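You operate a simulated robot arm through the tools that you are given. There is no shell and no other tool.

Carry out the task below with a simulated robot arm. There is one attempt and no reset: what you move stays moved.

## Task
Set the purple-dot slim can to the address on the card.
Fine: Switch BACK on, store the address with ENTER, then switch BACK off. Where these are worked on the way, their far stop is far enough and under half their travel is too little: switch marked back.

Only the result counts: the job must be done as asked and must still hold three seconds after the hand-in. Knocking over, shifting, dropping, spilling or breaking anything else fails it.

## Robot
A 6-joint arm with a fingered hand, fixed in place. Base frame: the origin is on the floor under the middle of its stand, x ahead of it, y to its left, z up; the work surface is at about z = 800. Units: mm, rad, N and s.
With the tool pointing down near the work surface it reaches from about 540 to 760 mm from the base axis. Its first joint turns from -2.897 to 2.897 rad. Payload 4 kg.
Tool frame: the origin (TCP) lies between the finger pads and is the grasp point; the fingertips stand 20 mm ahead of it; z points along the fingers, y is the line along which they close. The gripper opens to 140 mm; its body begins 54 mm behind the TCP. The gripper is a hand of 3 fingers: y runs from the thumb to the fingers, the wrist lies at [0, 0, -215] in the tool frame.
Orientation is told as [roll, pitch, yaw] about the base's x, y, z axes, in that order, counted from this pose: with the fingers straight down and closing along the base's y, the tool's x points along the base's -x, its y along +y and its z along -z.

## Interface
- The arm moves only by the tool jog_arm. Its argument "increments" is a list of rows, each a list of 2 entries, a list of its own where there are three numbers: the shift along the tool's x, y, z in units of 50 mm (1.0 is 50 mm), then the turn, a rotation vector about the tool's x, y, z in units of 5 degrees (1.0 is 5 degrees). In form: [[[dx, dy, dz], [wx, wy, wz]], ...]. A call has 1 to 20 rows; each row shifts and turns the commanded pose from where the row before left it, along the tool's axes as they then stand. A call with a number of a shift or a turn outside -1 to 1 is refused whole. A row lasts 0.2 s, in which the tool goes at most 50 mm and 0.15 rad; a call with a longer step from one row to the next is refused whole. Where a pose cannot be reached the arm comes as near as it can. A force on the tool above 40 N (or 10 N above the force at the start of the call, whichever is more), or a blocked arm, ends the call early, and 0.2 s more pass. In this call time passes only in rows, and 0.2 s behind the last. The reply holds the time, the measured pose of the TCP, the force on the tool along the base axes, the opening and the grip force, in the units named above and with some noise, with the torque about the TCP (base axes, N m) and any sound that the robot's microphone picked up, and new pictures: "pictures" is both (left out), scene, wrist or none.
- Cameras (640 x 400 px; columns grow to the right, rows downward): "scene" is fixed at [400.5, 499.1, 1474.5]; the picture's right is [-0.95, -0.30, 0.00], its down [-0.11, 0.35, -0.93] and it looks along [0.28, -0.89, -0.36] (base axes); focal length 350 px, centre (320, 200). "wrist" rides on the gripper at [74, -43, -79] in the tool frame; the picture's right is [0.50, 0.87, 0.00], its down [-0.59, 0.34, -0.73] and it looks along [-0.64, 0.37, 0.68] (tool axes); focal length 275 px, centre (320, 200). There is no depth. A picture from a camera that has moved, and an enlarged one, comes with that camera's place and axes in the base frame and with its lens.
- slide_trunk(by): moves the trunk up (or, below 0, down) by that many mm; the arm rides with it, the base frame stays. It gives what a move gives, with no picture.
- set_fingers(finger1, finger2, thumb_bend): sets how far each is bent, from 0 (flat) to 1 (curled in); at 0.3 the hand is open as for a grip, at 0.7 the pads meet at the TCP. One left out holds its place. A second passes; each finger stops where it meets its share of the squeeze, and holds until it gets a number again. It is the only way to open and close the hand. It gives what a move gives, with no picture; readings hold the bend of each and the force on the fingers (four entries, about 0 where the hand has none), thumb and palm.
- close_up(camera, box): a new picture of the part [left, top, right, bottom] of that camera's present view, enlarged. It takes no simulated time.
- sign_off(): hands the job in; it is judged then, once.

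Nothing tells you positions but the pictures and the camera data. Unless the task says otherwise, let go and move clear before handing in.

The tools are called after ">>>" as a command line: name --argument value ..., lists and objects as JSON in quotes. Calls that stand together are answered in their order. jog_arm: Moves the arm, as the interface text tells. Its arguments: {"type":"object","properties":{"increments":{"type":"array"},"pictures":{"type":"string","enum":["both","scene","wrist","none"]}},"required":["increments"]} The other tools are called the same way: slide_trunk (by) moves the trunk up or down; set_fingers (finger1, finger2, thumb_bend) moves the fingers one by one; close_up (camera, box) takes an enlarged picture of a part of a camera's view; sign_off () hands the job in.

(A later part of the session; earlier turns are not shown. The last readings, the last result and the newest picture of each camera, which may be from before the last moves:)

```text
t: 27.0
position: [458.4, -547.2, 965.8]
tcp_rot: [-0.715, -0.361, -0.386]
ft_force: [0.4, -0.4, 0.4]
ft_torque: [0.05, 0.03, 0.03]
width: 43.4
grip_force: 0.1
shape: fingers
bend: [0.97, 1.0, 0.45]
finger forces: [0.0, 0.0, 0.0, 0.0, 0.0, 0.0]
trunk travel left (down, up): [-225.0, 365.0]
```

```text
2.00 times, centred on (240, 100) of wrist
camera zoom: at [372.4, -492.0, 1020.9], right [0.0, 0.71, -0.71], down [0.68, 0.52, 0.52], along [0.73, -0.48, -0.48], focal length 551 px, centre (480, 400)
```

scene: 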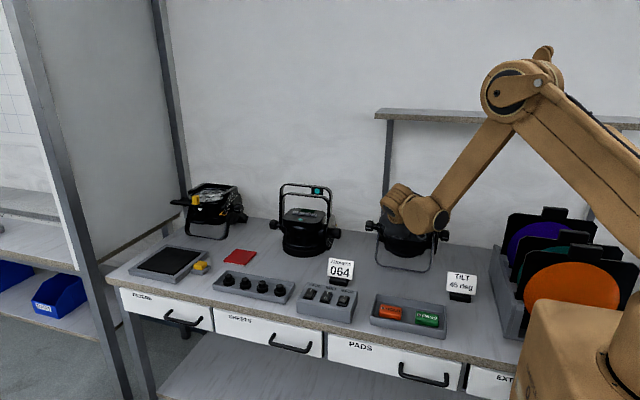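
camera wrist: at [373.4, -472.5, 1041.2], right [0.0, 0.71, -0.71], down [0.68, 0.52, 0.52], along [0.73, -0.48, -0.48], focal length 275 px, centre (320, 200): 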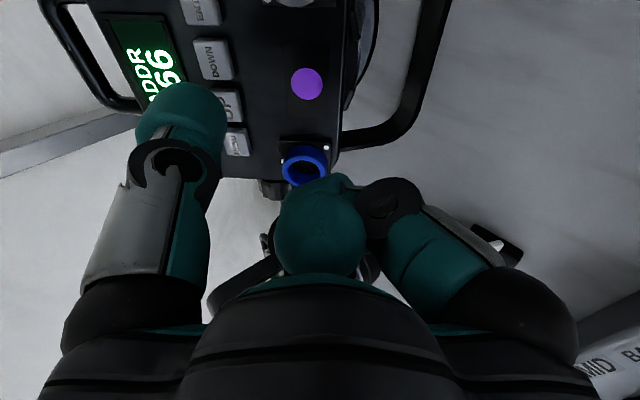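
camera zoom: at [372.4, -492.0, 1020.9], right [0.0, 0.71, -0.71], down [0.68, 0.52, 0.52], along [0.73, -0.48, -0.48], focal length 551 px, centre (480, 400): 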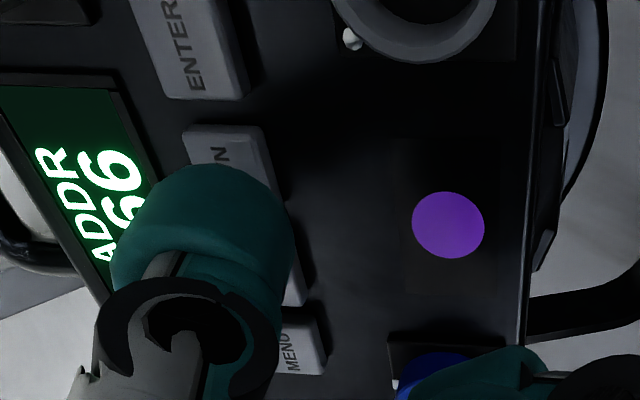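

The tip sits over DOWN with about 5–10 mm left. I'll nudge slightly down-panel and advance gently.

>>> jog_arm --increments '[[[0.02, 0.035, 0.06], [0, 0, 0]], [[0, 0, 0.04], [0, 0, 0]]]' --pictures "none"

>>> close_up --camera "wrist" --box '[80, 0, 400, 200]'

```text
t: 27.6
position: [458.0, -551.4, 959.1]
tcp_rot: [-0.713, -0.361, -0.387]
ft_force: [0.0, -0.2, 0.2]
ft_torque: [0.01, 0.01, 0.02]
width: 43.3
grip_force: 0.1
shape: fingers
bend: [0.97, 1.0, 0.45]
finger forces: [0.0, 0.1, 0.0, 0.1, 0.0, 0.1]
trunk travel left (down, up): [-225.0, 365.0]
```

```text
2.00 times, centred on (240, 100) of wrist
camera zoom: at [372.5, -495.1, 1015.6], right [0.0, 0.71, -0.71], down [0.68, 0.52, 0.52], along [0.73, -0.48, -0.48], focal length 551 px, centre (480, 400)
```

zoom: 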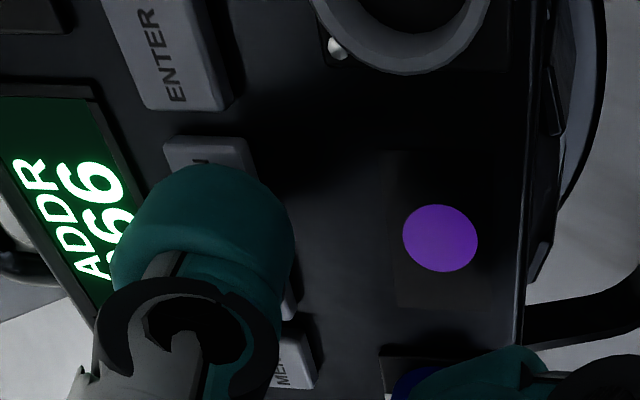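

There's no contact yet and I estimate about 5 mm remains. I'll trim the position slightly and advance in small steps.

>>> jog_arm --increments '[[[-0.015, -0.026, 0.06], [0, 0, 0]]]' --pictures "none"

>>> jog_arm --increments '[[[0, 0, 0.04], [0, 0, 0]]]' --pictures "none"

>>> close_up --camera "wrist" --box '[80, 0, 400, 200]'

```text
t: 28.0
position: [458.9, -553.3, 958.4]
tcp_rot: [-0.714, -0.364, -0.388]
ft_force: [0.9, 0.5, -0.4]
ft_torque: [-0.03, 0.0, 0.02]
width: 43.3
grip_force: 0.0
shape: fingers
bend: [0.97, 1.0, 0.45]
finger forces: [0.1, 0.0, 0.0, 0.0, 0.4, 0.0]
trunk travel left (down, up): [-225.0, 365.0]
```

```text
t: 28.4
position: [458.4, -555.0, 957.7]
tcp_rot: [-0.713, -0.361, -0.387]
ft_force: [-0.5, 1.6, 0.6]
ft_torque: [-0.05, 0.06, -0.03]
width: 43.2
grip_force: 0.2
shape: fingers
bend: [0.97, 1.0, 0.45]
finger forces: [0.1, 0.0, 0.0, 0.0, 1.3, 0.1]
trunk travel left (down, up): [-225.0, 365.0]
```

```text
2.00 times, centred on (240, 100) of wrist
camera zoom: at [372.2, -499.9, 1013.3], right [0.0, 0.71, -0.71], down [0.68, 0.52, 0.52], along [0.73, -0.48, -0.48], focal length 551 px, centre (480, 400)
```

zoom: 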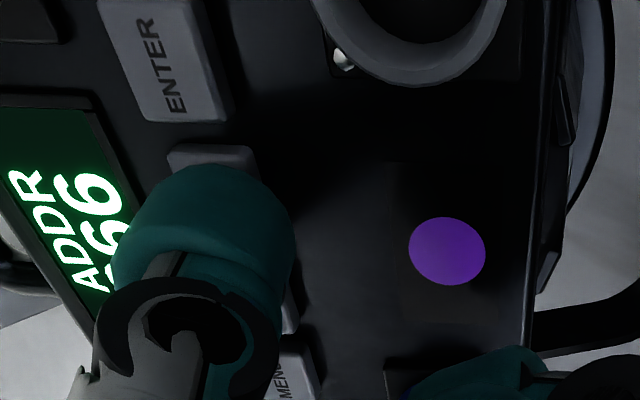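

Contact is 1.3 N. I'll press a bit more and watch the last digit on the display.

>>> jog_arm --increments '[[[0, 0, 0.03], [0, 0, 0]]]' --pictures "none"

>>> close_up --camera "wrist" --box '[80, 0, 400, 200]'

```text
t: 28.8
position: [457.9, -555.8, 956.4]
tcp_rot: [-0.714, -0.361, -0.387]
ft_force: [0.0, 1.6, 1.7]
ft_torque: [-0.13, 0.07, -0.06]
width: 43.5
grip_force: 1.1
shape: fingers
bend: [0.97, 1.0, 0.45]
finger forces: [0.0, 0.1, 0.0, 0.0, 2.3, 0.0]
trunk travel left (down, up): [-225.0, 365.0]
heard: click
```

```text
2.00 times, centred on (240, 100) of wrist
camera zoom: at [372.2, -501.0, 1012.1], right [0.0, 0.71, -0.71], down [0.68, 0.52, 0.52], along [0.73, -0.48, -0.48], focal length 551 px, centre (480, 400)
```

zoom: 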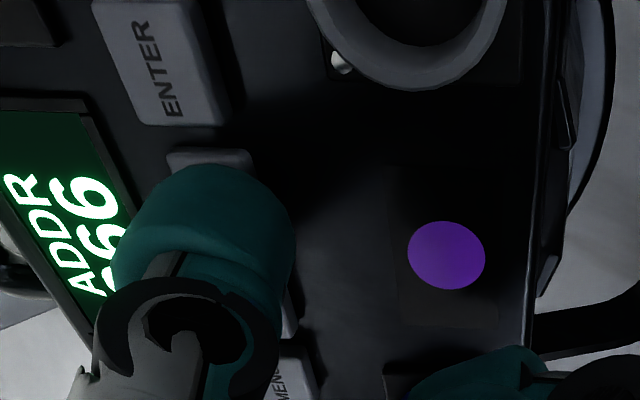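

I heard a click. I'll release now and read the display.

>>> jog_arm --increments '[[[0, 0, -0.14], [0, 0, 0]]]' --pictures "none"

>>> close_up --camera "wrist" --box '[80, 0, 400, 200]'

```text
t: 29.2
position: [457.9, -550.1, 962.1]
tcp_rot: [-0.715, -0.362, -0.388]
ft_force: [-0.5, 0.5, 0.2]
ft_torque: [0.03, -0.02, 0.01]
width: 43.1
grip_force: 0.1
shape: fingers
bend: [0.97, 1.0, 0.45]
finger forces: [0.0, 0.0, 0.0, 0.1, 0.0, 0.2]
trunk travel left (down, up): [-225.0, 365.0]
```

```text
2.00 times, centred on (240, 100) of wrist
camera zoom: at [371.9, -496.1, 1017.7], right [0.0, 0.71, -0.71], down [0.68, 0.52, 0.52], along [0.73, -0.48, -0.48], focal length 551 px, centre (480, 400)
```

zoom: 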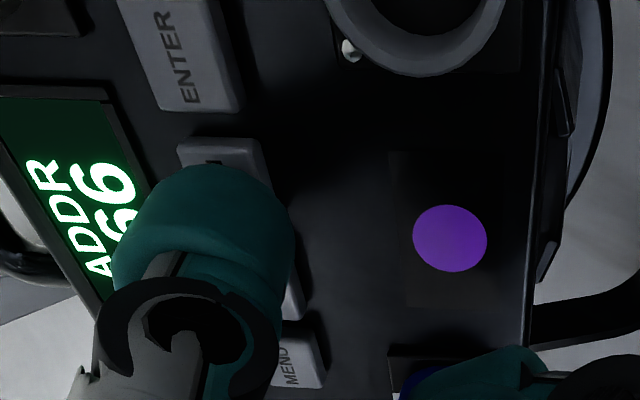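

>>> close_up --camera "wrist" --box '[80, 30, 180, 150]'

>>> close_up --camera "scene" --box '[380, 190, 430, 230]'

```text
3.33 times, centred on (130, 90) of wrist
camera zoom: at [371.9, -496.1, 1017.7], right [0.0, 0.71, -0.71], down [0.68, 0.52, 0.52], along [0.73, -0.48, -0.48], focal length 918 px, centre (953, 567)
```

zoom: 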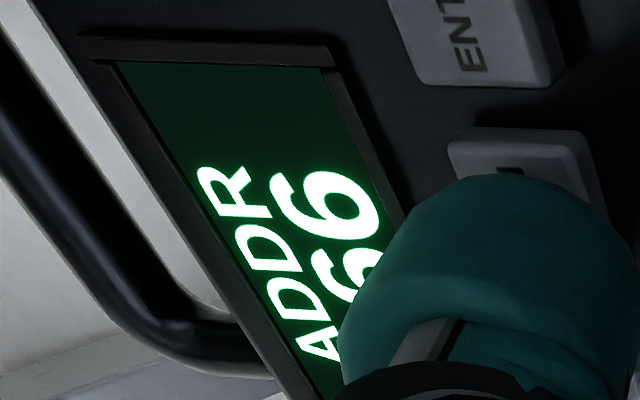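

```text
10.00 times, centred on (405, 210) of scene
camera zoom: at [400.5, 499.1, 1474.5], right [-0.95, -0.3, 0.0], down [-0.11, 0.35, -0.93], along [0.28, -0.89, -0.36], focal length 3504 px, centre (-530, 100)
```

zoom: 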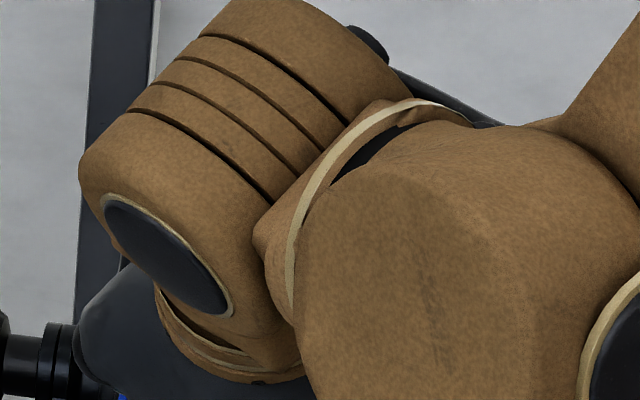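

The display still shows 066. I'll wait briefly and look again in case it lags.

>>> jog_arm --increments '[[[0, 0, -0.1], [0, 0, 0]], [[0, 0, 0], [0, 0, 0]], [[0, 0, 0], [0, 0, 0]]]' --pictures "none"

>>> close_up --camera "wrist" --box '[80, 0, 400, 200]'

```text
t: 30.0
position: [458.2, -547.3, 964.5]
tcp_rot: [-0.714, -0.361, -0.388]
ft_force: [0.5, -0.2, -0.2]
ft_torque: [-0.03, 0.01, -0.02]
width: 43.4
grip_force: 0.2
shape: fingers
bend: [0.97, 1.0, 0.45]
finger forces: [0.0, 0.1, 0.1, 0.0, 0.0, 0.1]
trunk travel left (down, up): [-225.0, 365.0]
```

```text
2.00 times, centred on (240, 100) of wrist
camera zoom: at [372.5, -492.8, 1021.1], right [0.0, 0.71, -0.71], down [0.68, 0.52, 0.52], along [0.73, -0.48, -0.48], focal length 551 px, centre (480, 400)
```

zoom: 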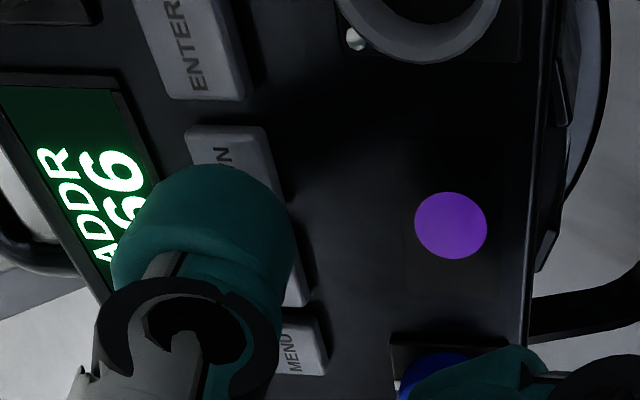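

There's still no change, and the press may have been too shallow to register. I'll press DOWN again, somewhat deeper and in steps.

>>> jog_arm --increments '[[[0, 0, 0.24], [0, 0, 0]], [[0, 0, 0.02], [0, 0, 0]]]' --pictures "none"

>>> close_up --camera "wrist" --box '[80, 0, 400, 200]'

```text
t: 30.6
position: [458.6, -555.9, 955.5]
tcp_rot: [-0.714, -0.36, -0.387]
ft_force: [0.2, 3.1, 5.3]
ft_torque: [-0.3, 0.1, -0.1]
width: 43.8
grip_force: 2.8
shape: fingers
bend: [0.97, 1.0, 0.45]
finger forces: [0.1, 0.0, 0.1, 0.1, 6.0, 0.0]
trunk travel left (down, up): [-225.0, 365.0]
heard: click
```

```text
2.00 times, centred on (240, 100) of wrist
camera zoom: at [372.6, -501.5, 1011.3], right [0.0, 0.71, -0.71], down [0.68, 0.52, 0.52], along [0.74, -0.48, -0.48], focal length 551 px, centre (480, 400)
```

zoom: 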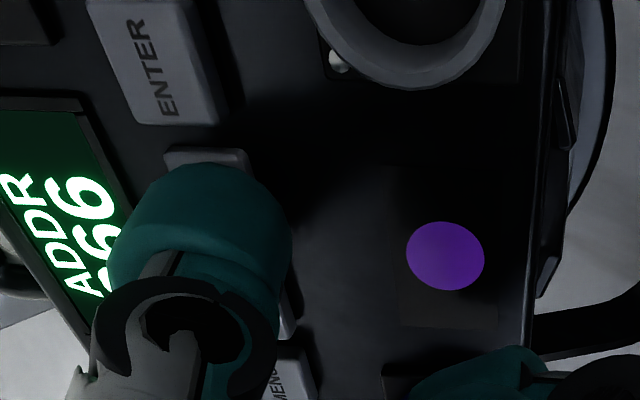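

>>> jog_arm --increments '[[[0, 0, -0.5], [0, 0, 0]], [[0, 0, -0.5], [0, 0, 0]]]' --pictures "none"

>>> close_up --camera "wrist" --box '[80, 0, 400, 200]'

```text
t: 31.2
position: [458.6, -522.2, 989.7]
tcp_rot: [-0.714, -0.36, -0.388]
ft_force: [-0.6, 0.3, 0.2]
ft_torque: [0.01, -0.01, 0.01]
width: 43.4
grip_force: 0.0
shape: fingers
bend: [0.97, 1.0, 0.45]
finger forces: [0.1, 0.0, 0.0, 0.1, 0.1, 0.1]
trunk travel left (down, up): [-225.0, 365.0]
```

```text
2.00 times, centred on (240, 100) of wrist
camera zoom: at [372.3, -466.3, 1045.8], right [0.0, 0.71, -0.71], down [0.68, 0.52, 0.52], along [0.73, -0.48, -0.48], focal length 551 px, centre (480, 400)
```

zoom: 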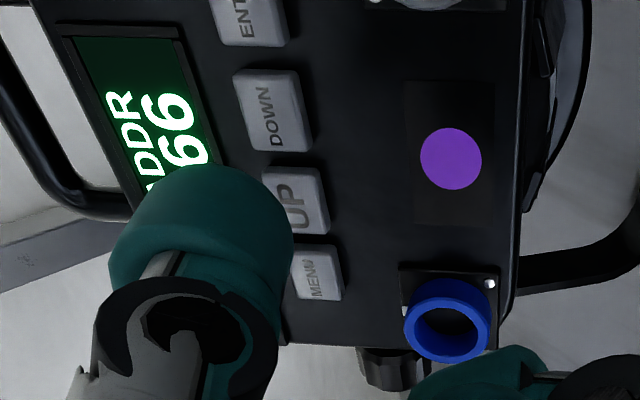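

The last two digits are unchanged but the first is hidden behind the thumb. I'll back off so I can see the whole display.

>>> jog_arm --increments '[[[0, 0, -0.9], [0, 0, 0]], [[0.2, 0.5, -0.7], [0, 0, 0]]]' --pictures "none"

>>> close_up --camera "wrist" --box '[120, 0, 440, 200]'

>>> close_up --camera "scene" --box '[360, 180, 460, 280]'

```text
t: 31.8
position: [463.0, -449.1, 1027.9]
tcp_rot: [-0.715, -0.36, -0.389]
ft_force: [0.1, 0.5, 0.3]
ft_torque: [-0.04, -0.01, -0.02]
width: 43.5
grip_force: 0.0
shape: fingers
bend: [0.97, 1.0, 0.45]
finger forces: [0.1, 0.0, 0.1, 0.0, 0.0, 0.0]
trunk travel left (down, up): [-225.0, 365.0]
```

```text
2.00 times, centred on (280, 100) of wrist
camera zoom: at [376.5, -392.8, 1083.5], right [0.0, 0.71, -0.71], down [0.68, 0.52, 0.52], along [0.73, -0.48, -0.48], focal length 551 px, centre (400, 400)
```

zoom: 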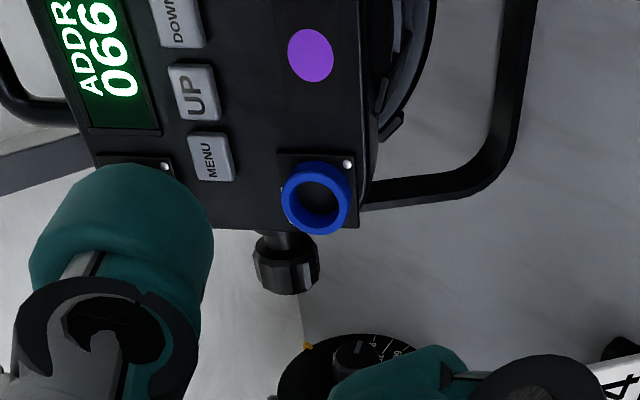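

```text
4.00 times, centred on (410, 230) of scene
camera zoom: at [400.5, 499.1, 1474.5], right [-0.95, -0.3, 0.0], down [-0.11, 0.35, -0.93], along [0.28, -0.89, -0.36], focal length 1402 px, centre (-40, 80)
```

zoom: 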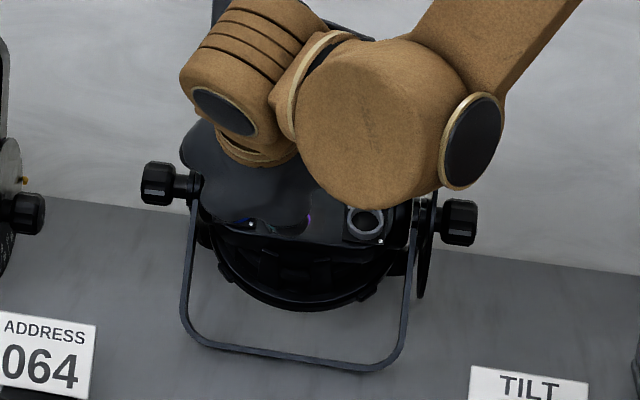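

DOWN clicked twice but the value held at 066, so the unit probably has to be put in edit mode with MENU first. I'll go to a 30 mm standoff in front of MENU, near x ≈ 476.

>>> jog_arm --increments '[[[-0.338, 0.003, 0.64], [0, 0, 0]], [[-0.338, 0.003, 0.64], [0, 0, 0]], [[-0.338, 0.003, 0.64], [0, 0, 0]]]' --pictures "wrist"

>>> close_up --camera "wrist" --box '[80, 0, 400, 200]'

```text
t: 32.6
position: [506.0, -535.3, 977.0]
tcp_rot: [-0.713, -0.359, -0.386]
ft_force: [-0.1, 0.0, -1.0]
ft_torque: [0.02, 0.05, -0.01]
width: 43.5
grip_force: 0.0
shape: fingers
bend: [0.97, 1.0, 0.45]
finger forces: [0.0, 0.1, 0.1, 0.1, 0.0, 0.0]
trunk travel left (down, up): [-225.0, 365.0]
camera wrist: at [420.3, -479.8, 1032.4], right [0.0, 0.71, -0.71], down [0.68, 0.52, 0.52], along [0.73, -0.48, -0.48], focal length 275 px, centre (320, 200)
```

wrist: 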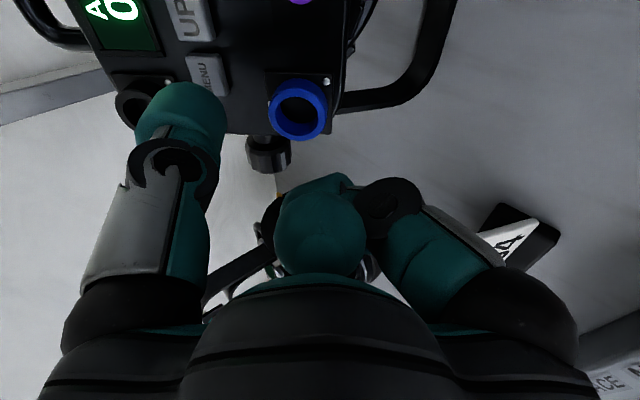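

```text
2.00 times, centred on (240, 100) of wrist
camera zoom: at [420.3, -479.8, 1032.4], right [0.0, 0.71, -0.71], down [0.68, 0.52, 0.52], along [0.73, -0.48, -0.48], focal length 551 px, centre (480, 400)
```

zoom: 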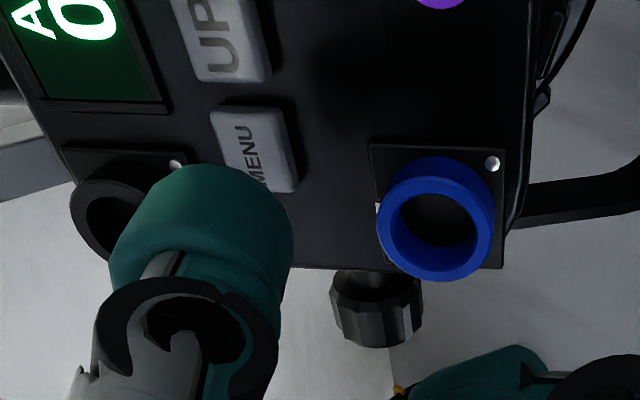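

MENU lines up with the tip the same way DOWN did. I'll advance close and then press gently.

>>> jog_arm --increments '[[[0, 0, 0.3], [0, 0, 0]], [[0, 0, 0.22], [0, 0, 0]]]' --pictures "none"

>>> close_up --camera "wrist" --box '[80, 0, 400, 200]'

```text
t: 33.2
position: [505.5, -551.7, 959.1]
tcp_rot: [-0.715, -0.362, -0.385]
ft_force: [-0.1, 0.1, 0.2]
ft_torque: [-0.05, 0.04, 0.01]
width: 43.5
grip_force: 0.1
shape: fingers
bend: [0.97, 1.0, 0.45]
finger forces: [0.1, 0.1, 0.1, 0.1, 0.0, 0.0]
trunk travel left (down, up): [-225.0, 365.0]
```

```text
2.00 times, centred on (240, 100) of wrist
camera zoom: at [420.1, -496.9, 1015.0], right [0.0, 0.71, -0.71], down [0.68, 0.52, 0.52], along [0.73, -0.48, -0.48], focal length 551 px, centre (480, 400)
```

zoom: 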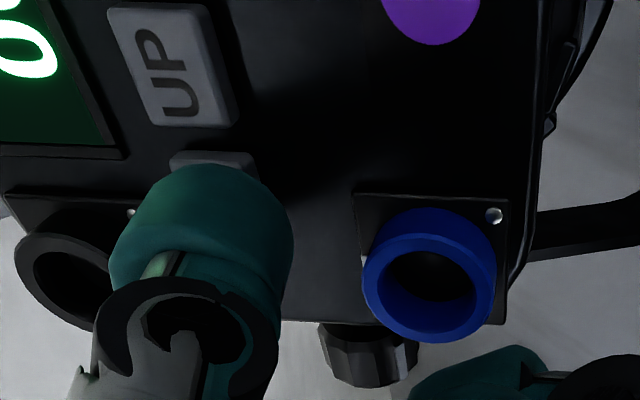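

>>> jog_arm --increments '[[[-0.02, 0.012, 0.06], [0, 0, 0]], [[0, 0, 0.03], [0, 0, 0]]]' --pictures "none"

>>> jog_arm --increments '[[[0, 0, 0.03], [0, 0, 0]]]' --pictures "none"

>>> close_up --camera "wrist" --box '[80, 0, 400, 200]'

```text
t: 33.8
position: [507.2, -554.3, 956.6]
tcp_rot: [-0.714, -0.362, -0.388]
ft_force: [-1.2, 1.1, 0.9]
ft_torque: [-0.09, 0.04, -0.06]
width: 43.7
grip_force: 0.7
shape: fingers
bend: [0.97, 1.0, 0.45]
finger forces: [0.1, 0.0, 0.1, 0.0, 1.4, 0.0]
trunk travel left (down, up): [-225.0, 365.0]
```

```text
t: 34.2
position: [506.7, -555.6, 954.6]
tcp_rot: [-0.713, -0.361, -0.387]
ft_force: [-0.8, 2.1, 1.1]
ft_torque: [-0.13, 0.04, -0.1]
width: 43.7
grip_force: 1.2
shape: fingers
bend: [0.97, 1.0, 0.45]
finger forces: [0.0, 0.0, 0.0, 0.0, 2.0, 0.0]
trunk travel left (down, up): [-225.0, 365.0]
heard: click
```

```text
2.00 times, centred on (240, 100) of wrist
camera zoom: at [421.0, -499.9, 1011.6], right [0.0, 0.71, -0.71], down [0.68, 0.52, 0.52], along [0.73, -0.48, -0.48], focal length 551 px, centre (480, 400)
```

zoom: 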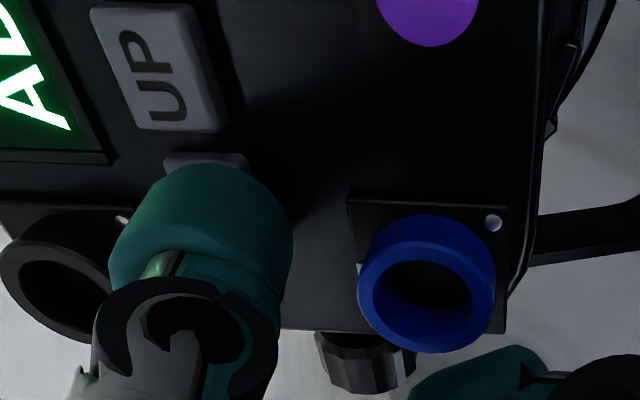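

MENU clicked and the display changed. I'll release and back off to read it.

>>> jog_arm --increments '[[[0, 0, -0.4], [0, 0, 0]], [[0, 0, -0.9], [0, 0, 0]], [[0.35, 0.4, -0.7], [0, 0, 0]]]' --pictures "none"

>>> close_up --camera "wrist" --box '[80, 0, 400, 200]'

```text
t: 35.0
position: [500.3, -462.7, 1009.6]
tcp_rot: [-0.714, -0.361, -0.384]
ft_force: [0.6, 0.2, -0.1]
ft_torque: [-0.02, 0.01, -0.02]
width: 43.6
grip_force: 0.0
shape: fingers
bend: [0.97, 1.0, 0.45]
finger forces: [0.0, 0.0, 0.0, 0.1, 0.1, 0.0]
trunk travel left (down, up): [-225.0, 365.0]
```

```text
2.00 times, centred on (240, 100) of wrist
camera zoom: at [415.7, -408.9, 1065.0], right [0.0, 0.71, -0.71], down [0.68, 0.52, 0.52], along [0.73, -0.48, -0.48], focal length 551 px, centre (480, 400)
```

zoom: 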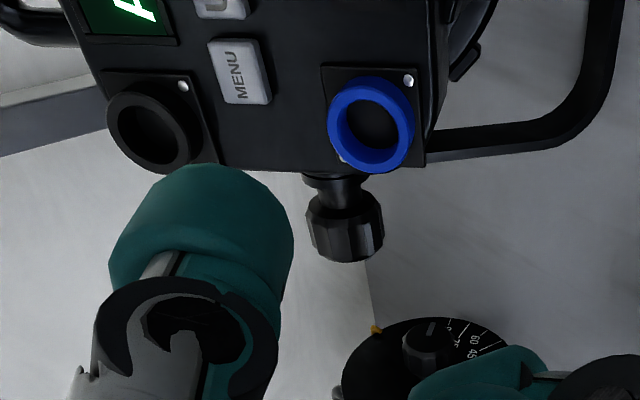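

>>> jog_arm --increments '[[[0.6, -0.35, 0], [0, 0, 0]], [[0.6, -0.35, 0], [0, 0, 0]]]' --pictures "none"

>>> close_up --camera "wrist" --box '[80, 0, 400, 200]'

```text
t: 35.6
position: [431.8, -465.5, 1008.0]
tcp_rot: [-0.713, -0.361, -0.388]
ft_force: [-0.3, 0.2, 0.4]
ft_torque: [0.0, -0.03, 0.0]
width: 43.5
grip_force: 0.1
shape: fingers
bend: [0.97, 1.0, 0.45]
finger forces: [0.0, 0.1, 0.0, 0.0, 0.0, 0.0]
trunk travel left (down, up): [-225.0, 365.0]
```

```text
2.00 times, centred on (240, 100) of wrist
camera zoom: at [346.1, -410.2, 1063.9], right [0.0, 0.71, -0.71], down [0.68, 0.52, 0.52], along [0.73, -0.48, -0.48], focal length 551 px, centre (480, 400)
```

zoom: 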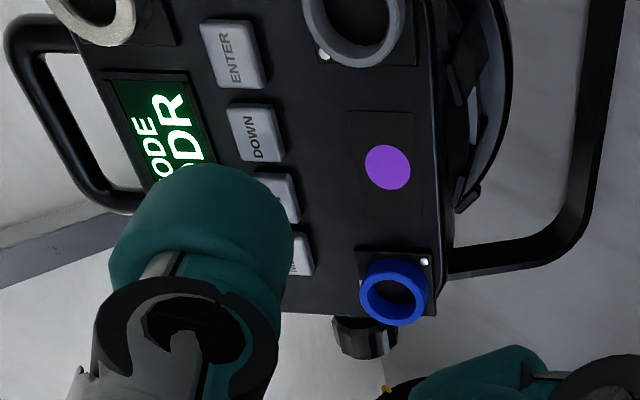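

>>> close_up --camera "wrist" --box '[120, 20, 200, 100]'

>>> jog_arm --increments '[[[0.6, -0.35, 0], [0, 0, 0]]]' --pictures "none"

>>> close_up --camera "wrist" --box '[100, 20, 260, 120]'

```text
5.00 times, centred on (160, 60) of wrist
camera zoom: at [346.1, -410.2, 1063.9], right [0.0, 0.71, -0.71], down [0.68, 0.52, 0.52], along [0.73, -0.48, -0.48], focal length 1376 px, centre (1120, 900)
```

zoom: 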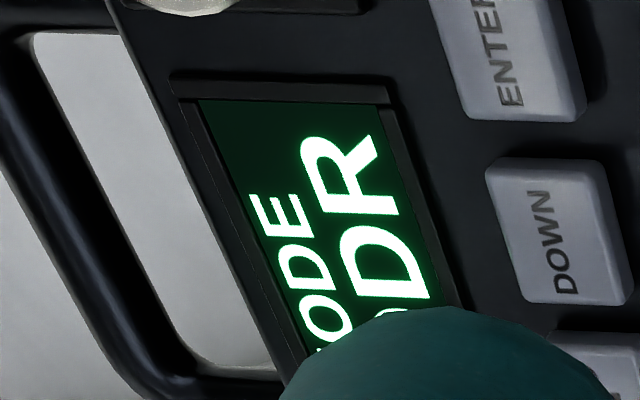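

```text
t: 36.0
position: [396.8, -465.8, 1007.8]
tcp_rot: [-0.713, -0.364, -0.389]
ft_force: [-0.3, 0.4, -0.8]
ft_torque: [0.02, -0.02, 0.01]
width: 43.6
grip_force: 0.0
shape: fingers
bend: [0.97, 1.0, 0.45]
finger forces: [0.0, 0.0, 0.0, 0.1, 0.0, 0.0]
trunk travel left (down, up): [-225.0, 365.0]
```

```text
4.00 times, centred on (180, 70) of wrist
camera zoom: at [311.0, -411.1, 1063.8], right [0.0, 0.71, -0.71], down [0.68, 0.52, 0.52], along [0.74, -0.48, -0.48], focal length 1101 px, centre (880, 720)
```

zoom: 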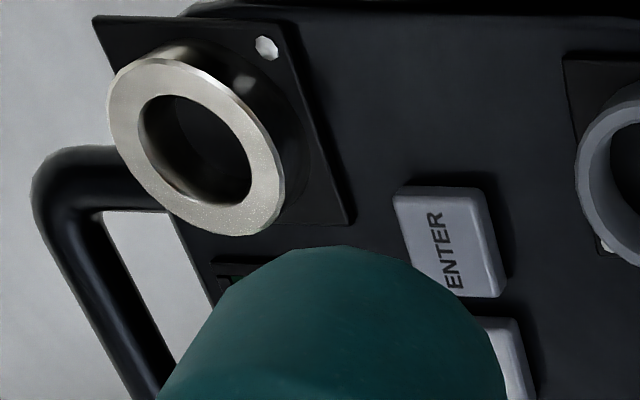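

The display now reads "MODE / ADDR". ENTER should confirm ADDR mode and open it for editing, so I'll move to the ENTER standoff.

>>> jog_arm --increments '[[[-0.452, -0.054, 0.7], [0, 0, 0]], [[-0.452, -0.054, 0.7], [0, 0, 0]]]' --pictures "none"

>>> close_up --camera "wrist" --box '[80, 0, 400, 200]'

```text
t: 36.6
position: [434.8, -536.1, 976.4]
tcp_rot: [-0.714, -0.361, -0.386]
ft_force: [-0.5, -1.0, 0.4]
ft_torque: [0.01, 0.03, -0.02]
width: 43.5
grip_force: 0.0
shape: fingers
bend: [0.97, 1.0, 0.45]
finger forces: [0.1, 0.0, 0.0, 0.1, 0.1, 0.1]
trunk travel left (down, up): [-225.0, 365.0]
```

```text
2.00 times, centred on (240, 100) of wrist
camera zoom: at [349.6, -481.0, 1033.2], right [0.0, 0.71, -0.71], down [0.68, 0.52, 0.52], along [0.73, -0.48, -0.48], focal length 551 px, centre (480, 400)
```

zoom: 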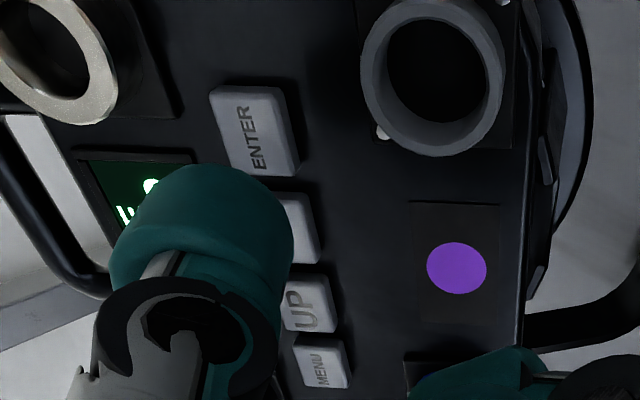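

ENTER is visible and the tip needs a trim of about 3 mm. I'll trim it and advance.

>>> jog_arm --increments '[[[0.076, 0, 0.24], [0, 0, 0]], [[0, 0, 0.24], [0, 0, 0]]]' --pictures "none"

>>> close_up --camera "wrist" --box '[80, 0, 400, 200]'

```text
t: 37.2
position: [432.1, -551.2, 959.1]
tcp_rot: [-0.715, -0.361, -0.387]
ft_force: [-0.2, -0.6, 0.0]
ft_torque: [0.01, 0.0, 0.01]
width: 43.6
grip_force: 0.1
shape: fingers
bend: [0.97, 1.0, 0.45]
finger forces: [0.1, 0.0, 0.0, 0.0, 0.0, 0.0]
trunk travel left (down, up): [-225.0, 365.0]
```

```text
2.00 times, centred on (240, 100) of wrist
camera zoom: at [345.9, -496.5, 1015.3], right [0.0, 0.71, -0.71], down [0.68, 0.52, 0.52], along [0.73, -0.48, -0.48], focal length 551 px, centre (480, 400)
```

zoom: 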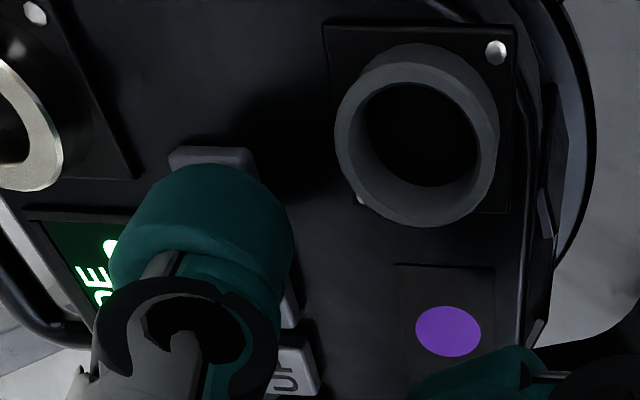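

Alignment matches the earlier presses. Now I'll press ENTER gently.

>>> jog_arm --increments '[[[0, 0, 0.06], [0, 0, 0]], [[0, 0, 0.03], [0, 0, 0]]]' --pictures "none"

>>> jog_arm --increments '[[[0, 0, 0.03], [0, 0, 0]]]' --pictures "none"

>>> close_up --camera "wrist" --box '[80, 0, 400, 200]'

```text
t: 37.8
position: [431.7, -552.9, 956.2]
tcp_rot: [-0.714, -0.362, -0.388]
ft_force: [-0.7, 1.1, 0.4]
ft_torque: [-0.03, 0.05, -0.04]
width: 43.2
grip_force: 0.4
shape: fingers
bend: [0.97, 1.0, 0.45]
finger forces: [0.1, 0.0, 0.0, 0.0, 1.3, 0.1]
trunk travel left (down, up): [-225.0, 365.0]
```

```text
t: 38.2
position: [430.8, -553.6, 955.5]
tcp_rot: [-0.713, -0.361, -0.388]
ft_force: [1.0, 0.1, 1.3]
ft_torque: [-0.11, 0.07, 0.01]
width: 43.6
grip_force: 1.2
shape: fingers
bend: [0.97, 1.0, 0.45]
finger forces: [0.0, 0.0, 0.0, 0.0, 2.0, 0.1]
trunk travel left (down, up): [-225.0, 365.0]
heard: click
```

```text
2.00 times, centred on (240, 100) of wrist
camera zoom: at [345.1, -499.0, 1011.0], right [0.0, 0.71, -0.71], down [0.68, 0.52, 0.52], along [0.73, -0.48, -0.48], focal length 551 px, centre (480, 400)
```

zoom: 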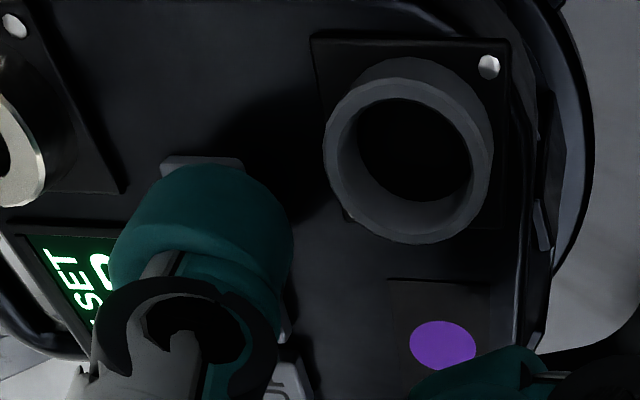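

The display changed to "SET …", so edit mode is open. I'll release and move back over to DOWN.

>>> jog_arm --increments '[[[0, 0, -0.5], [0, 0, 0]], [[-0.438, 0.23, -0.1], [0, 0, 0]]]' --pictures "none"

>>> close_up --camera "wrist" --box '[80, 0, 400, 200]'

```text
t: 38.8
position: [454.7, -534.2, 977.6]
tcp_rot: [-0.715, -0.359, -0.388]
ft_force: [-0.2, 0.6, -0.2]
ft_torque: [-0.01, -0.01, -0.02]
width: 43.6
grip_force: 0.0
shape: fingers
bend: [0.97, 1.0, 0.45]
finger forces: [0.0, 0.1, 0.0, 0.0, 0.0, 0.1]
trunk travel left (down, up): [-225.0, 365.0]
```

```text
2.00 times, centred on (240, 100) of wrist
camera zoom: at [370.2, -479.7, 1033.4], right [0.0, 0.71, -0.71], down [0.68, 0.52, 0.52], along [0.73, -0.48, -0.48], focal length 551 px, centre (480, 400)
```

zoom: 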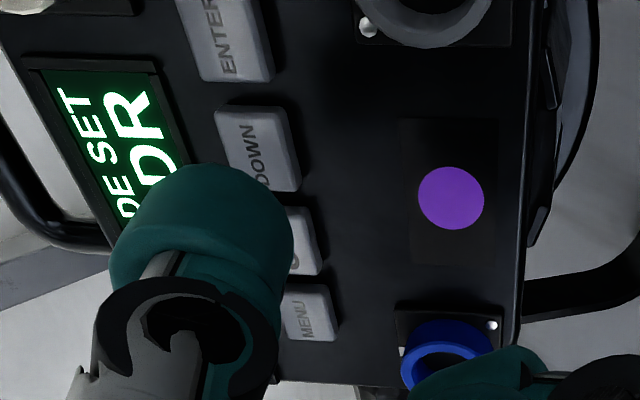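

The display reads "MODE SET / ADDR". I'll wait briefly to see whether it moves on by itself.

>>> jog_arm --increments '[[[0, 0, 0], [0, 0, 0]], [[0, 0, 0], [0, 0, 0]], [[0, 0, 0], [0, 0, 0]], [[0, 0, 0], [0, 0, 0]], [[0, 0, 0], [0, 0, 0]], [[0, 0, 0], [0, 0, 0]], [[0, 0, 0], [0, 0, 0]], [[0, 0, 0], [0, 0, 0]], [[0, 0, 0], [0, 0, 0]], [[0, 0, 0], [0, 0, 0]]]' --pictures "none"

>>> close_up --camera "wrist" --box '[80, 0, 400, 200]'

```text
t: 41.0
position: [455.6, -535.4, 976.4]
tcp_rot: [-0.714, -0.362, -0.388]
ft_force: [0.4, 0.0, 0.5]
ft_torque: [0.03, 0.01, -0.01]
width: 43.5
grip_force: 0.1
shape: fingers
bend: [0.97, 1.0, 0.45]
finger forces: [0.1, 0.0, 0.0, 0.1, 0.1, 0.0]
trunk travel left (down, up): [-225.0, 365.0]
```

```text
2.00 times, centred on (240, 100) of wrist
camera zoom: at [369.6, -479.4, 1033.8], right [0.0, 0.71, -0.71], down [0.68, 0.52, 0.52], along [0.73, -0.48, -0.48], focal length 551 px, centre (480, 400)
```

zoom: 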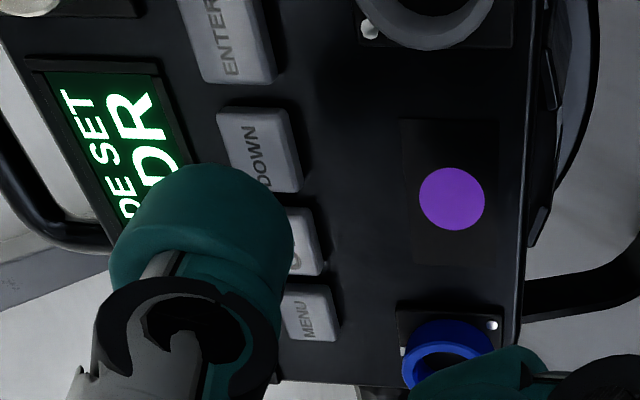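

It stays at "MODE SET / ADDR". MENU should step onward without changing a value, so I'll move to the MENU standoff.

>>> jog_arm --increments '[[[-0.44, 0.265, 0], [0, 0, 0]], [[-0.44, 0.265, 0], [0, 0, 0]]]' --pictures "none"

>>> close_up --camera "wrist" --box '[80, 0, 400, 200]'

```text
t: 41.6
position: [508.4, -532.9, 975.3]
tcp_rot: [-0.714, -0.362, -0.388]
ft_force: [-0.6, 0.5, -0.1]
ft_torque: [-0.02, -0.01, 0.01]
width: 43.7
grip_force: 0.0
shape: fingers
bend: [0.97, 1.0, 0.45]
finger forces: [0.0, 0.1, 0.1, 0.1, 0.1, 0.0]
trunk travel left (down, up): [-225.0, 365.0]
```

```text
2.00 times, centred on (240, 100) of wrist
camera zoom: at [421.7, -478.9, 1032.3], right [0.0, 0.71, -0.71], down [0.68, 0.52, 0.52], along [0.73, -0.48, -0.48], focal length 551 px, centre (480, 400)
```

zoom: 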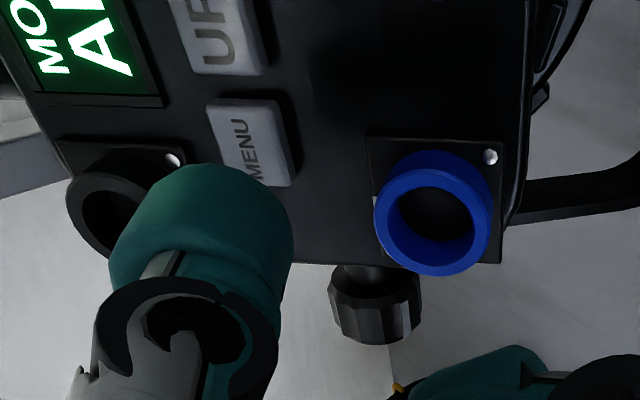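

>>> jog_arm --increments '[[[0.0, 0, 0.3], [0, 0, 0]], [[0, 0, 0.24], [0, 0, 0]]]' --pictures "none"

>>> jog_arm --increments '[[[0, 0, 0.05], [0, 0, 0]]]' --pictures "none"

>>> close_up --camera "wrist" --box '[80, 0, 400, 200]'

```text
t: 42.2
position: [506.9, -553.6, 957.4]
tcp_rot: [-0.712, -0.36, -0.385]
ft_force: [0.6, 0.2, 0.3]
ft_torque: [-0.01, 0.01, -0.01]
width: 43.7
grip_force: 0.1
shape: fingers
bend: [0.97, 1.0, 0.45]
finger forces: [0.0, 0.0, 0.0, 0.0, 0.6, 0.0]
trunk travel left (down, up): [-225.0, 365.0]
```

```text
t: 42.6
position: [507.7, -554.2, 955.7]
tcp_rot: [-0.715, -0.362, -0.386]
ft_force: [0.1, 1.3, 1.6]
ft_torque: [-0.09, 0.07, -0.06]
width: 43.7
grip_force: 1.0
shape: fingers
bend: [0.97, 1.0, 0.45]
finger forces: [0.0, 0.0, 0.0, 0.1, 1.9, 0.0]
trunk travel left (down, up): [-225.0, 365.0]
heard: click
```

```text
2.00 times, centred on (240, 100) of wrist
camera zoom: at [421.1, -499.3, 1011.3], right [0.0, 0.71, -0.71], down [0.68, 0.52, 0.52], along [0.73, -0.48, -0.48], focal length 551 px, centre (480, 400)
```

zoom: 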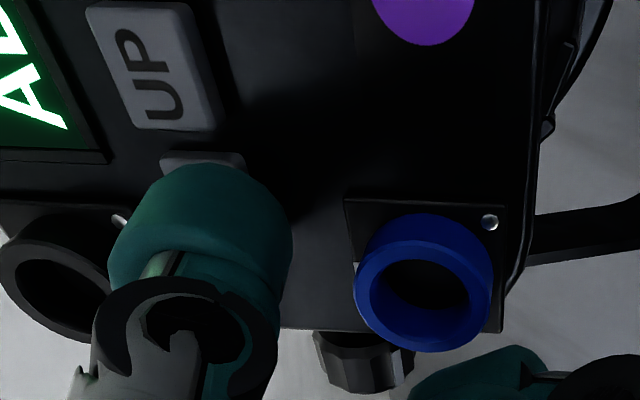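

>>> jog_arm --increments '[[[0, 0, -0.6], [0, 0, 0]], [[0.44, -0.265, 0], [0, 0, 0]], [[0.44, -0.265, 0], [0, 0, 0]]]' --pictures "none"

>>> close_up --camera "wrist" --box '[80, 0, 400, 200]'

```text
t: 43.4
position: [454.0, -534.0, 977.4]
tcp_rot: [-0.714, -0.361, -0.388]
ft_force: [0.6, 0.3, -0.6]
ft_torque: [0.0, 0.0, 0.02]
width: 43.5
grip_force: 0.1
shape: fingers
bend: [0.97, 1.0, 0.45]
finger forces: [0.1, 0.1, 0.0, 0.1, 0.0, 0.0]
trunk travel left (down, up): [-225.0, 365.0]
```

```text
2.00 times, centred on (240, 100) of wrist
camera zoom: at [368.2, -478.3, 1034.0], right [0.0, 0.71, -0.71], down [0.68, 0.52, 0.52], along [0.73, -0.48, -0.48], focal length 551 px, centre (480, 400)
```

zoom: 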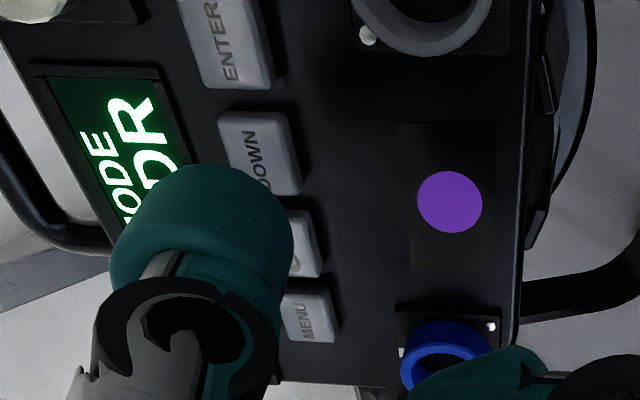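

MENU stepped it back to "MODE / ADDR", so "SET" looks like the edit state that ENTER opens on a page. Pressing MENU once more should go to the next page, hopefully ADDR 066.

>>> jog_arm --increments '[[[-0.44, 0.265, 0], [0, 0, 0]], [[-0.44, 0.265, 0], [0, 0, 0]], [[0, 0, 0.3], [0, 0, 0]], [[0, 0, 0.22], [0, 0, 0]]]' --pictures "none"

>>> jog_arm --increments '[[[0, 0, 0.05], [0, 0, 0]]]' --pictures "none"

```text
t: 44.4
position: [507.1, -550.3, 957.2]
tcp_rot: [-0.714, -0.36, -0.385]
ft_force: [-0.4, -0.3, -0.5]
ft_torque: [0.02, 0.01, -0.03]
width: 43.5
grip_force: 0.0
shape: fingers
bend: [0.97, 1.0, 0.45]
finger forces: [0.0, 0.1, 0.1, 0.1, 0.0, 0.0]
trunk travel left (down, up): [-225.0, 365.0]
```

```text
t: 44.8
position: [507.2, -553.3, 956.0]
tcp_rot: [-0.713, -0.362, -0.387]
ft_force: [-0.2, 0.1, 1.2]
ft_torque: [-0.08, 0.03, -0.01]
width: 43.5
grip_force: 0.7
shape: fingers
bend: [0.97, 1.0, 0.45]
finger forces: [0.0, 0.0, 0.1, 0.1, 1.1, 0.1]
trunk travel left (down, up): [-225.0, 365.0]
```

>>> jog_arm --increments '[[[0, 0, 0.03], [0, 0, 0]]]' --pictures "none"

>>> close_up --camera "wrist" --box '[80, 0, 400, 200]'

```text
t: 45.2
position: [507.9, -554.2, 956.1]
tcp_rot: [-0.714, -0.362, -0.388]
ft_force: [0.3, 1.1, 0.0]
ft_torque: [-0.07, -0.01, -0.04]
width: 43.2
grip_force: 0.8
shape: fingers
bend: [0.97, 1.0, 0.45]
finger forces: [0.0, 0.1, 0.0, 0.0, 1.7, 0.1]
trunk travel left (down, up): [-225.0, 365.0]
heard: click
```

```text
2.00 times, centred on (240, 100) of wrist
camera zoom: at [421.4, -499.1, 1011.8], right [0.0, 0.71, -0.71], down [0.68, 0.52, 0.52], along [0.73, -0.48, -0.48], focal length 551 px, centre (480, 400)
```

zoom: 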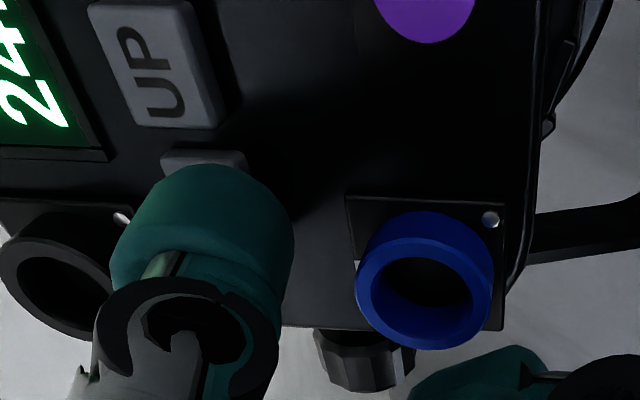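

A different page came up, starting "24…". I'll release and read it.

>>> jog_arm --increments '[[[0, 0, -0.6], [0, 0, 0]], [[0.44, -0.265, 0], [0, 0, 0]], [[0.44, -0.265, 0], [0, 0, 0]]]' --pictures "none"

>>> close_up --camera "wrist" --box '[80, 0, 400, 200]'

```text
t: 46.0
position: [455.7, -534.3, 977.5]
tcp_rot: [-0.713, -0.362, -0.387]
ft_force: [-0.1, -0.4, -1.0]
ft_torque: [0.0, 0.01, -0.02]
width: 43.3
grip_force: 0.0
shape: fingers
bend: [0.97, 1.0, 0.45]
finger forces: [0.0, 0.0, 0.0, 0.0, 0.0, 0.1]
trunk travel left (down, up): [-225.0, 365.0]
```

```text
2.00 times, centred on (240, 100) of wrist
camera zoom: at [370.1, -478.8, 1032.6], right [0.0, 0.71, -0.71], down [0.68, 0.52, 0.52], along [0.73, -0.48, -0.48], focal length 551 px, centre (480, 400)
```

zoom: 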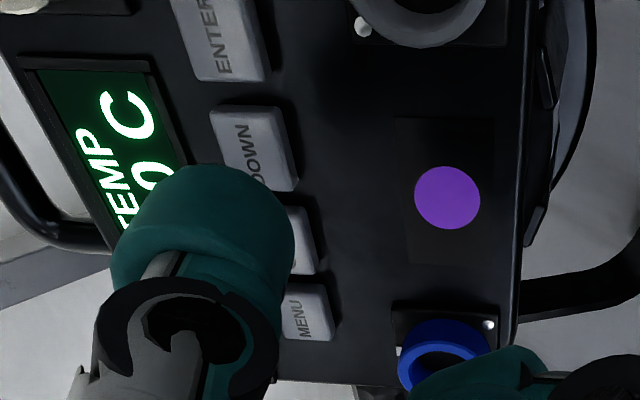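

It's the TEMP page, so MENU cycles through pages. I'll press MENU again to get back to ADDR.

>>> jog_arm --increments '[[[-0.44, 0.265, 0], [0, 0, 0]], [[-0.44, 0.265, 0], [0, 0, 0]], [[0, 0, 0.3], [0, 0, 0]], [[0, 0, 0.24], [0, 0, 0]]]' --pictures "none"

>>> jog_arm --increments '[[[0, 0, 0.06], [0, 0, 0]]]' --pictures "none"

>>> close_up --camera "wrist" --box '[80, 0, 400, 200]'

```text
t: 47.0
position: [508.1, -553.7, 957.1]
tcp_rot: [-0.712, -0.362, -0.386]
ft_force: [-0.5, 0.4, 1.1]
ft_torque: [-0.03, 0.02, -0.02]
width: 43.5
grip_force: 0.6
shape: fingers
bend: [0.97, 1.0, 0.45]
finger forces: [0.0, 0.0, 0.1, 0.0, 0.5, 0.0]
trunk travel left (down, up): [-225.0, 365.0]
```

```text
t: 47.4
position: [507.4, -553.9, 955.3]
tcp_rot: [-0.715, -0.361, -0.385]
ft_force: [-0.6, 1.8, 0.9]
ft_torque: [-0.1, 0.03, -0.03]
width: 43.6
grip_force: 0.2
shape: fingers
bend: [0.97, 1.0, 0.45]
finger forces: [0.0, 0.0, 0.1, 0.0, 1.9, 0.0]
trunk travel left (down, up): [-225.0, 365.0]
heard: click
```

```text
2.00 times, centred on (240, 100) of wrist
camera zoom: at [421.4, -499.5, 1011.6], right [0.0, 0.71, -0.71], down [0.68, 0.52, 0.52], along [0.73, -0.48, -0.48], focal length 551 px, centre (480, 400)
```

zoom: 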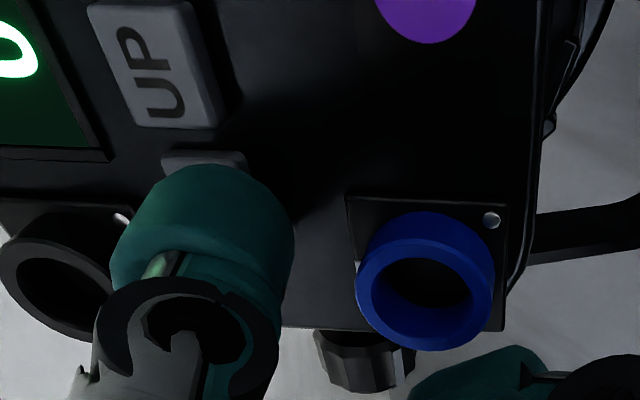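

>>> jog_arm --increments '[[[0, 0, -0.62], [0, 0, 0]], [[0.44, -0.265, 0], [0, 0, 0]], [[0.44, -0.265, 0], [0, 0, 0]]]' --pictures "none"

>>> close_up --camera "wrist" --box '[80, 0, 400, 200]'

```text
t: 48.2
position: [455.0, -532.5, 977.7]
tcp_rot: [-0.713, -0.362, -0.389]
ft_force: [-0.5, 0.1, 0.2]
ft_torque: [0.02, -0.05, -0.01]
width: 43.6
grip_force: 0.2
shape: fingers
bend: [0.97, 1.0, 0.45]
finger forces: [0.0, 0.1, 0.0, 0.0, 0.0, 0.0]
trunk travel left (down, up): [-225.0, 365.0]
```

```text
2.00 times, centred on (240, 100) of wrist
camera zoom: at [369.7, -478.0, 1033.3], right [0.0, 0.71, -0.71], down [0.68, 0.52, 0.52], along [0.73, -0.48, -0.48], focal length 551 px, centre (480, 400)
```

zoom: 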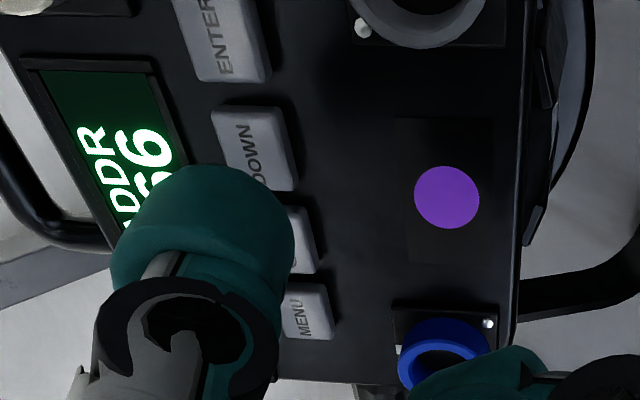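

It's back on the ADDR 066 page. Now I'll press ENTER to open address editing.

>>> jog_arm --increments '[[[0.425, -0.21, 0], [0, 0, 0]], [[0, 0, 0.3], [0, 0, 0]], [[0, 0, 0.24], [0, 0, 0]]]' --pictures "none"

>>> close_up --camera "wrist" --box '[80, 0, 400, 200]'

```text
t: 49.0
position: [433.6, -553.6, 957.1]
tcp_rot: [-0.715, -0.362, -0.387]
ft_force: [0.8, -0.4, 0.3]
ft_torque: [-0.05, 0.01, 0.0]
width: 43.3
grip_force: 0.3
shape: fingers
bend: [0.97, 1.0, 0.45]
finger forces: [0.0, 0.0, 0.0, 0.1, 0.2, 0.1]
trunk travel left (down, up): [-225.0, 365.0]
```

```text
2.00 times, centred on (240, 100) of wrist
camera zoom: at [346.2, -496.4, 1013.2], right [0.0, 0.71, -0.71], down [0.68, 0.52, 0.52], along [0.73, -0.48, -0.48], focal length 551 px, centre (480, 400)
```

zoom: 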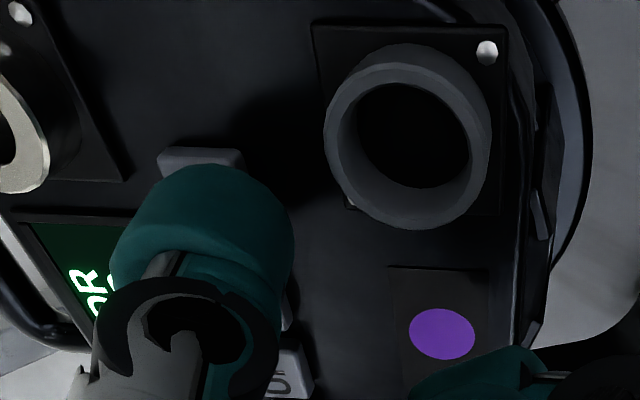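

>>> jog_arm --increments '[[[0, 0, 0.06], [0, 0, 0]]]' --pictures "none"

>>> close_up --camera "wrist" --box '[80, 0, 400, 200]'

```text
t: 49.4
position: [431.4, -554.1, 955.4]
tcp_rot: [-0.715, -0.361, -0.387]
ft_force: [-0.6, 1.2, 0.8]
ft_torque: [-0.08, 0.02, -0.09]
width: 43.2
grip_force: 0.5
shape: fingers
bend: [0.97, 1.0, 0.45]
finger forces: [0.0, 0.0, 0.1, 0.1, 1.3, 0.1]
trunk travel left (down, up): [-225.0, 365.0]
```

```text
2.00 times, centred on (240, 100) of wrist
camera zoom: at [346.3, -498.1, 1011.5], right [0.0, 0.71, -0.71], down [0.68, 0.52, 0.52], along [0.73, -0.48, -0.48], focal length 551 px, centre (480, 400)
```

zoom: 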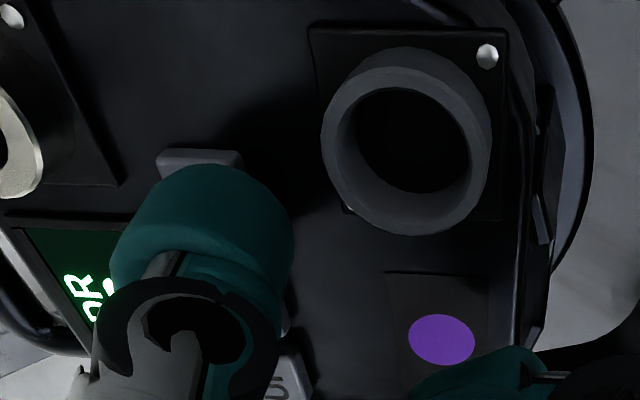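

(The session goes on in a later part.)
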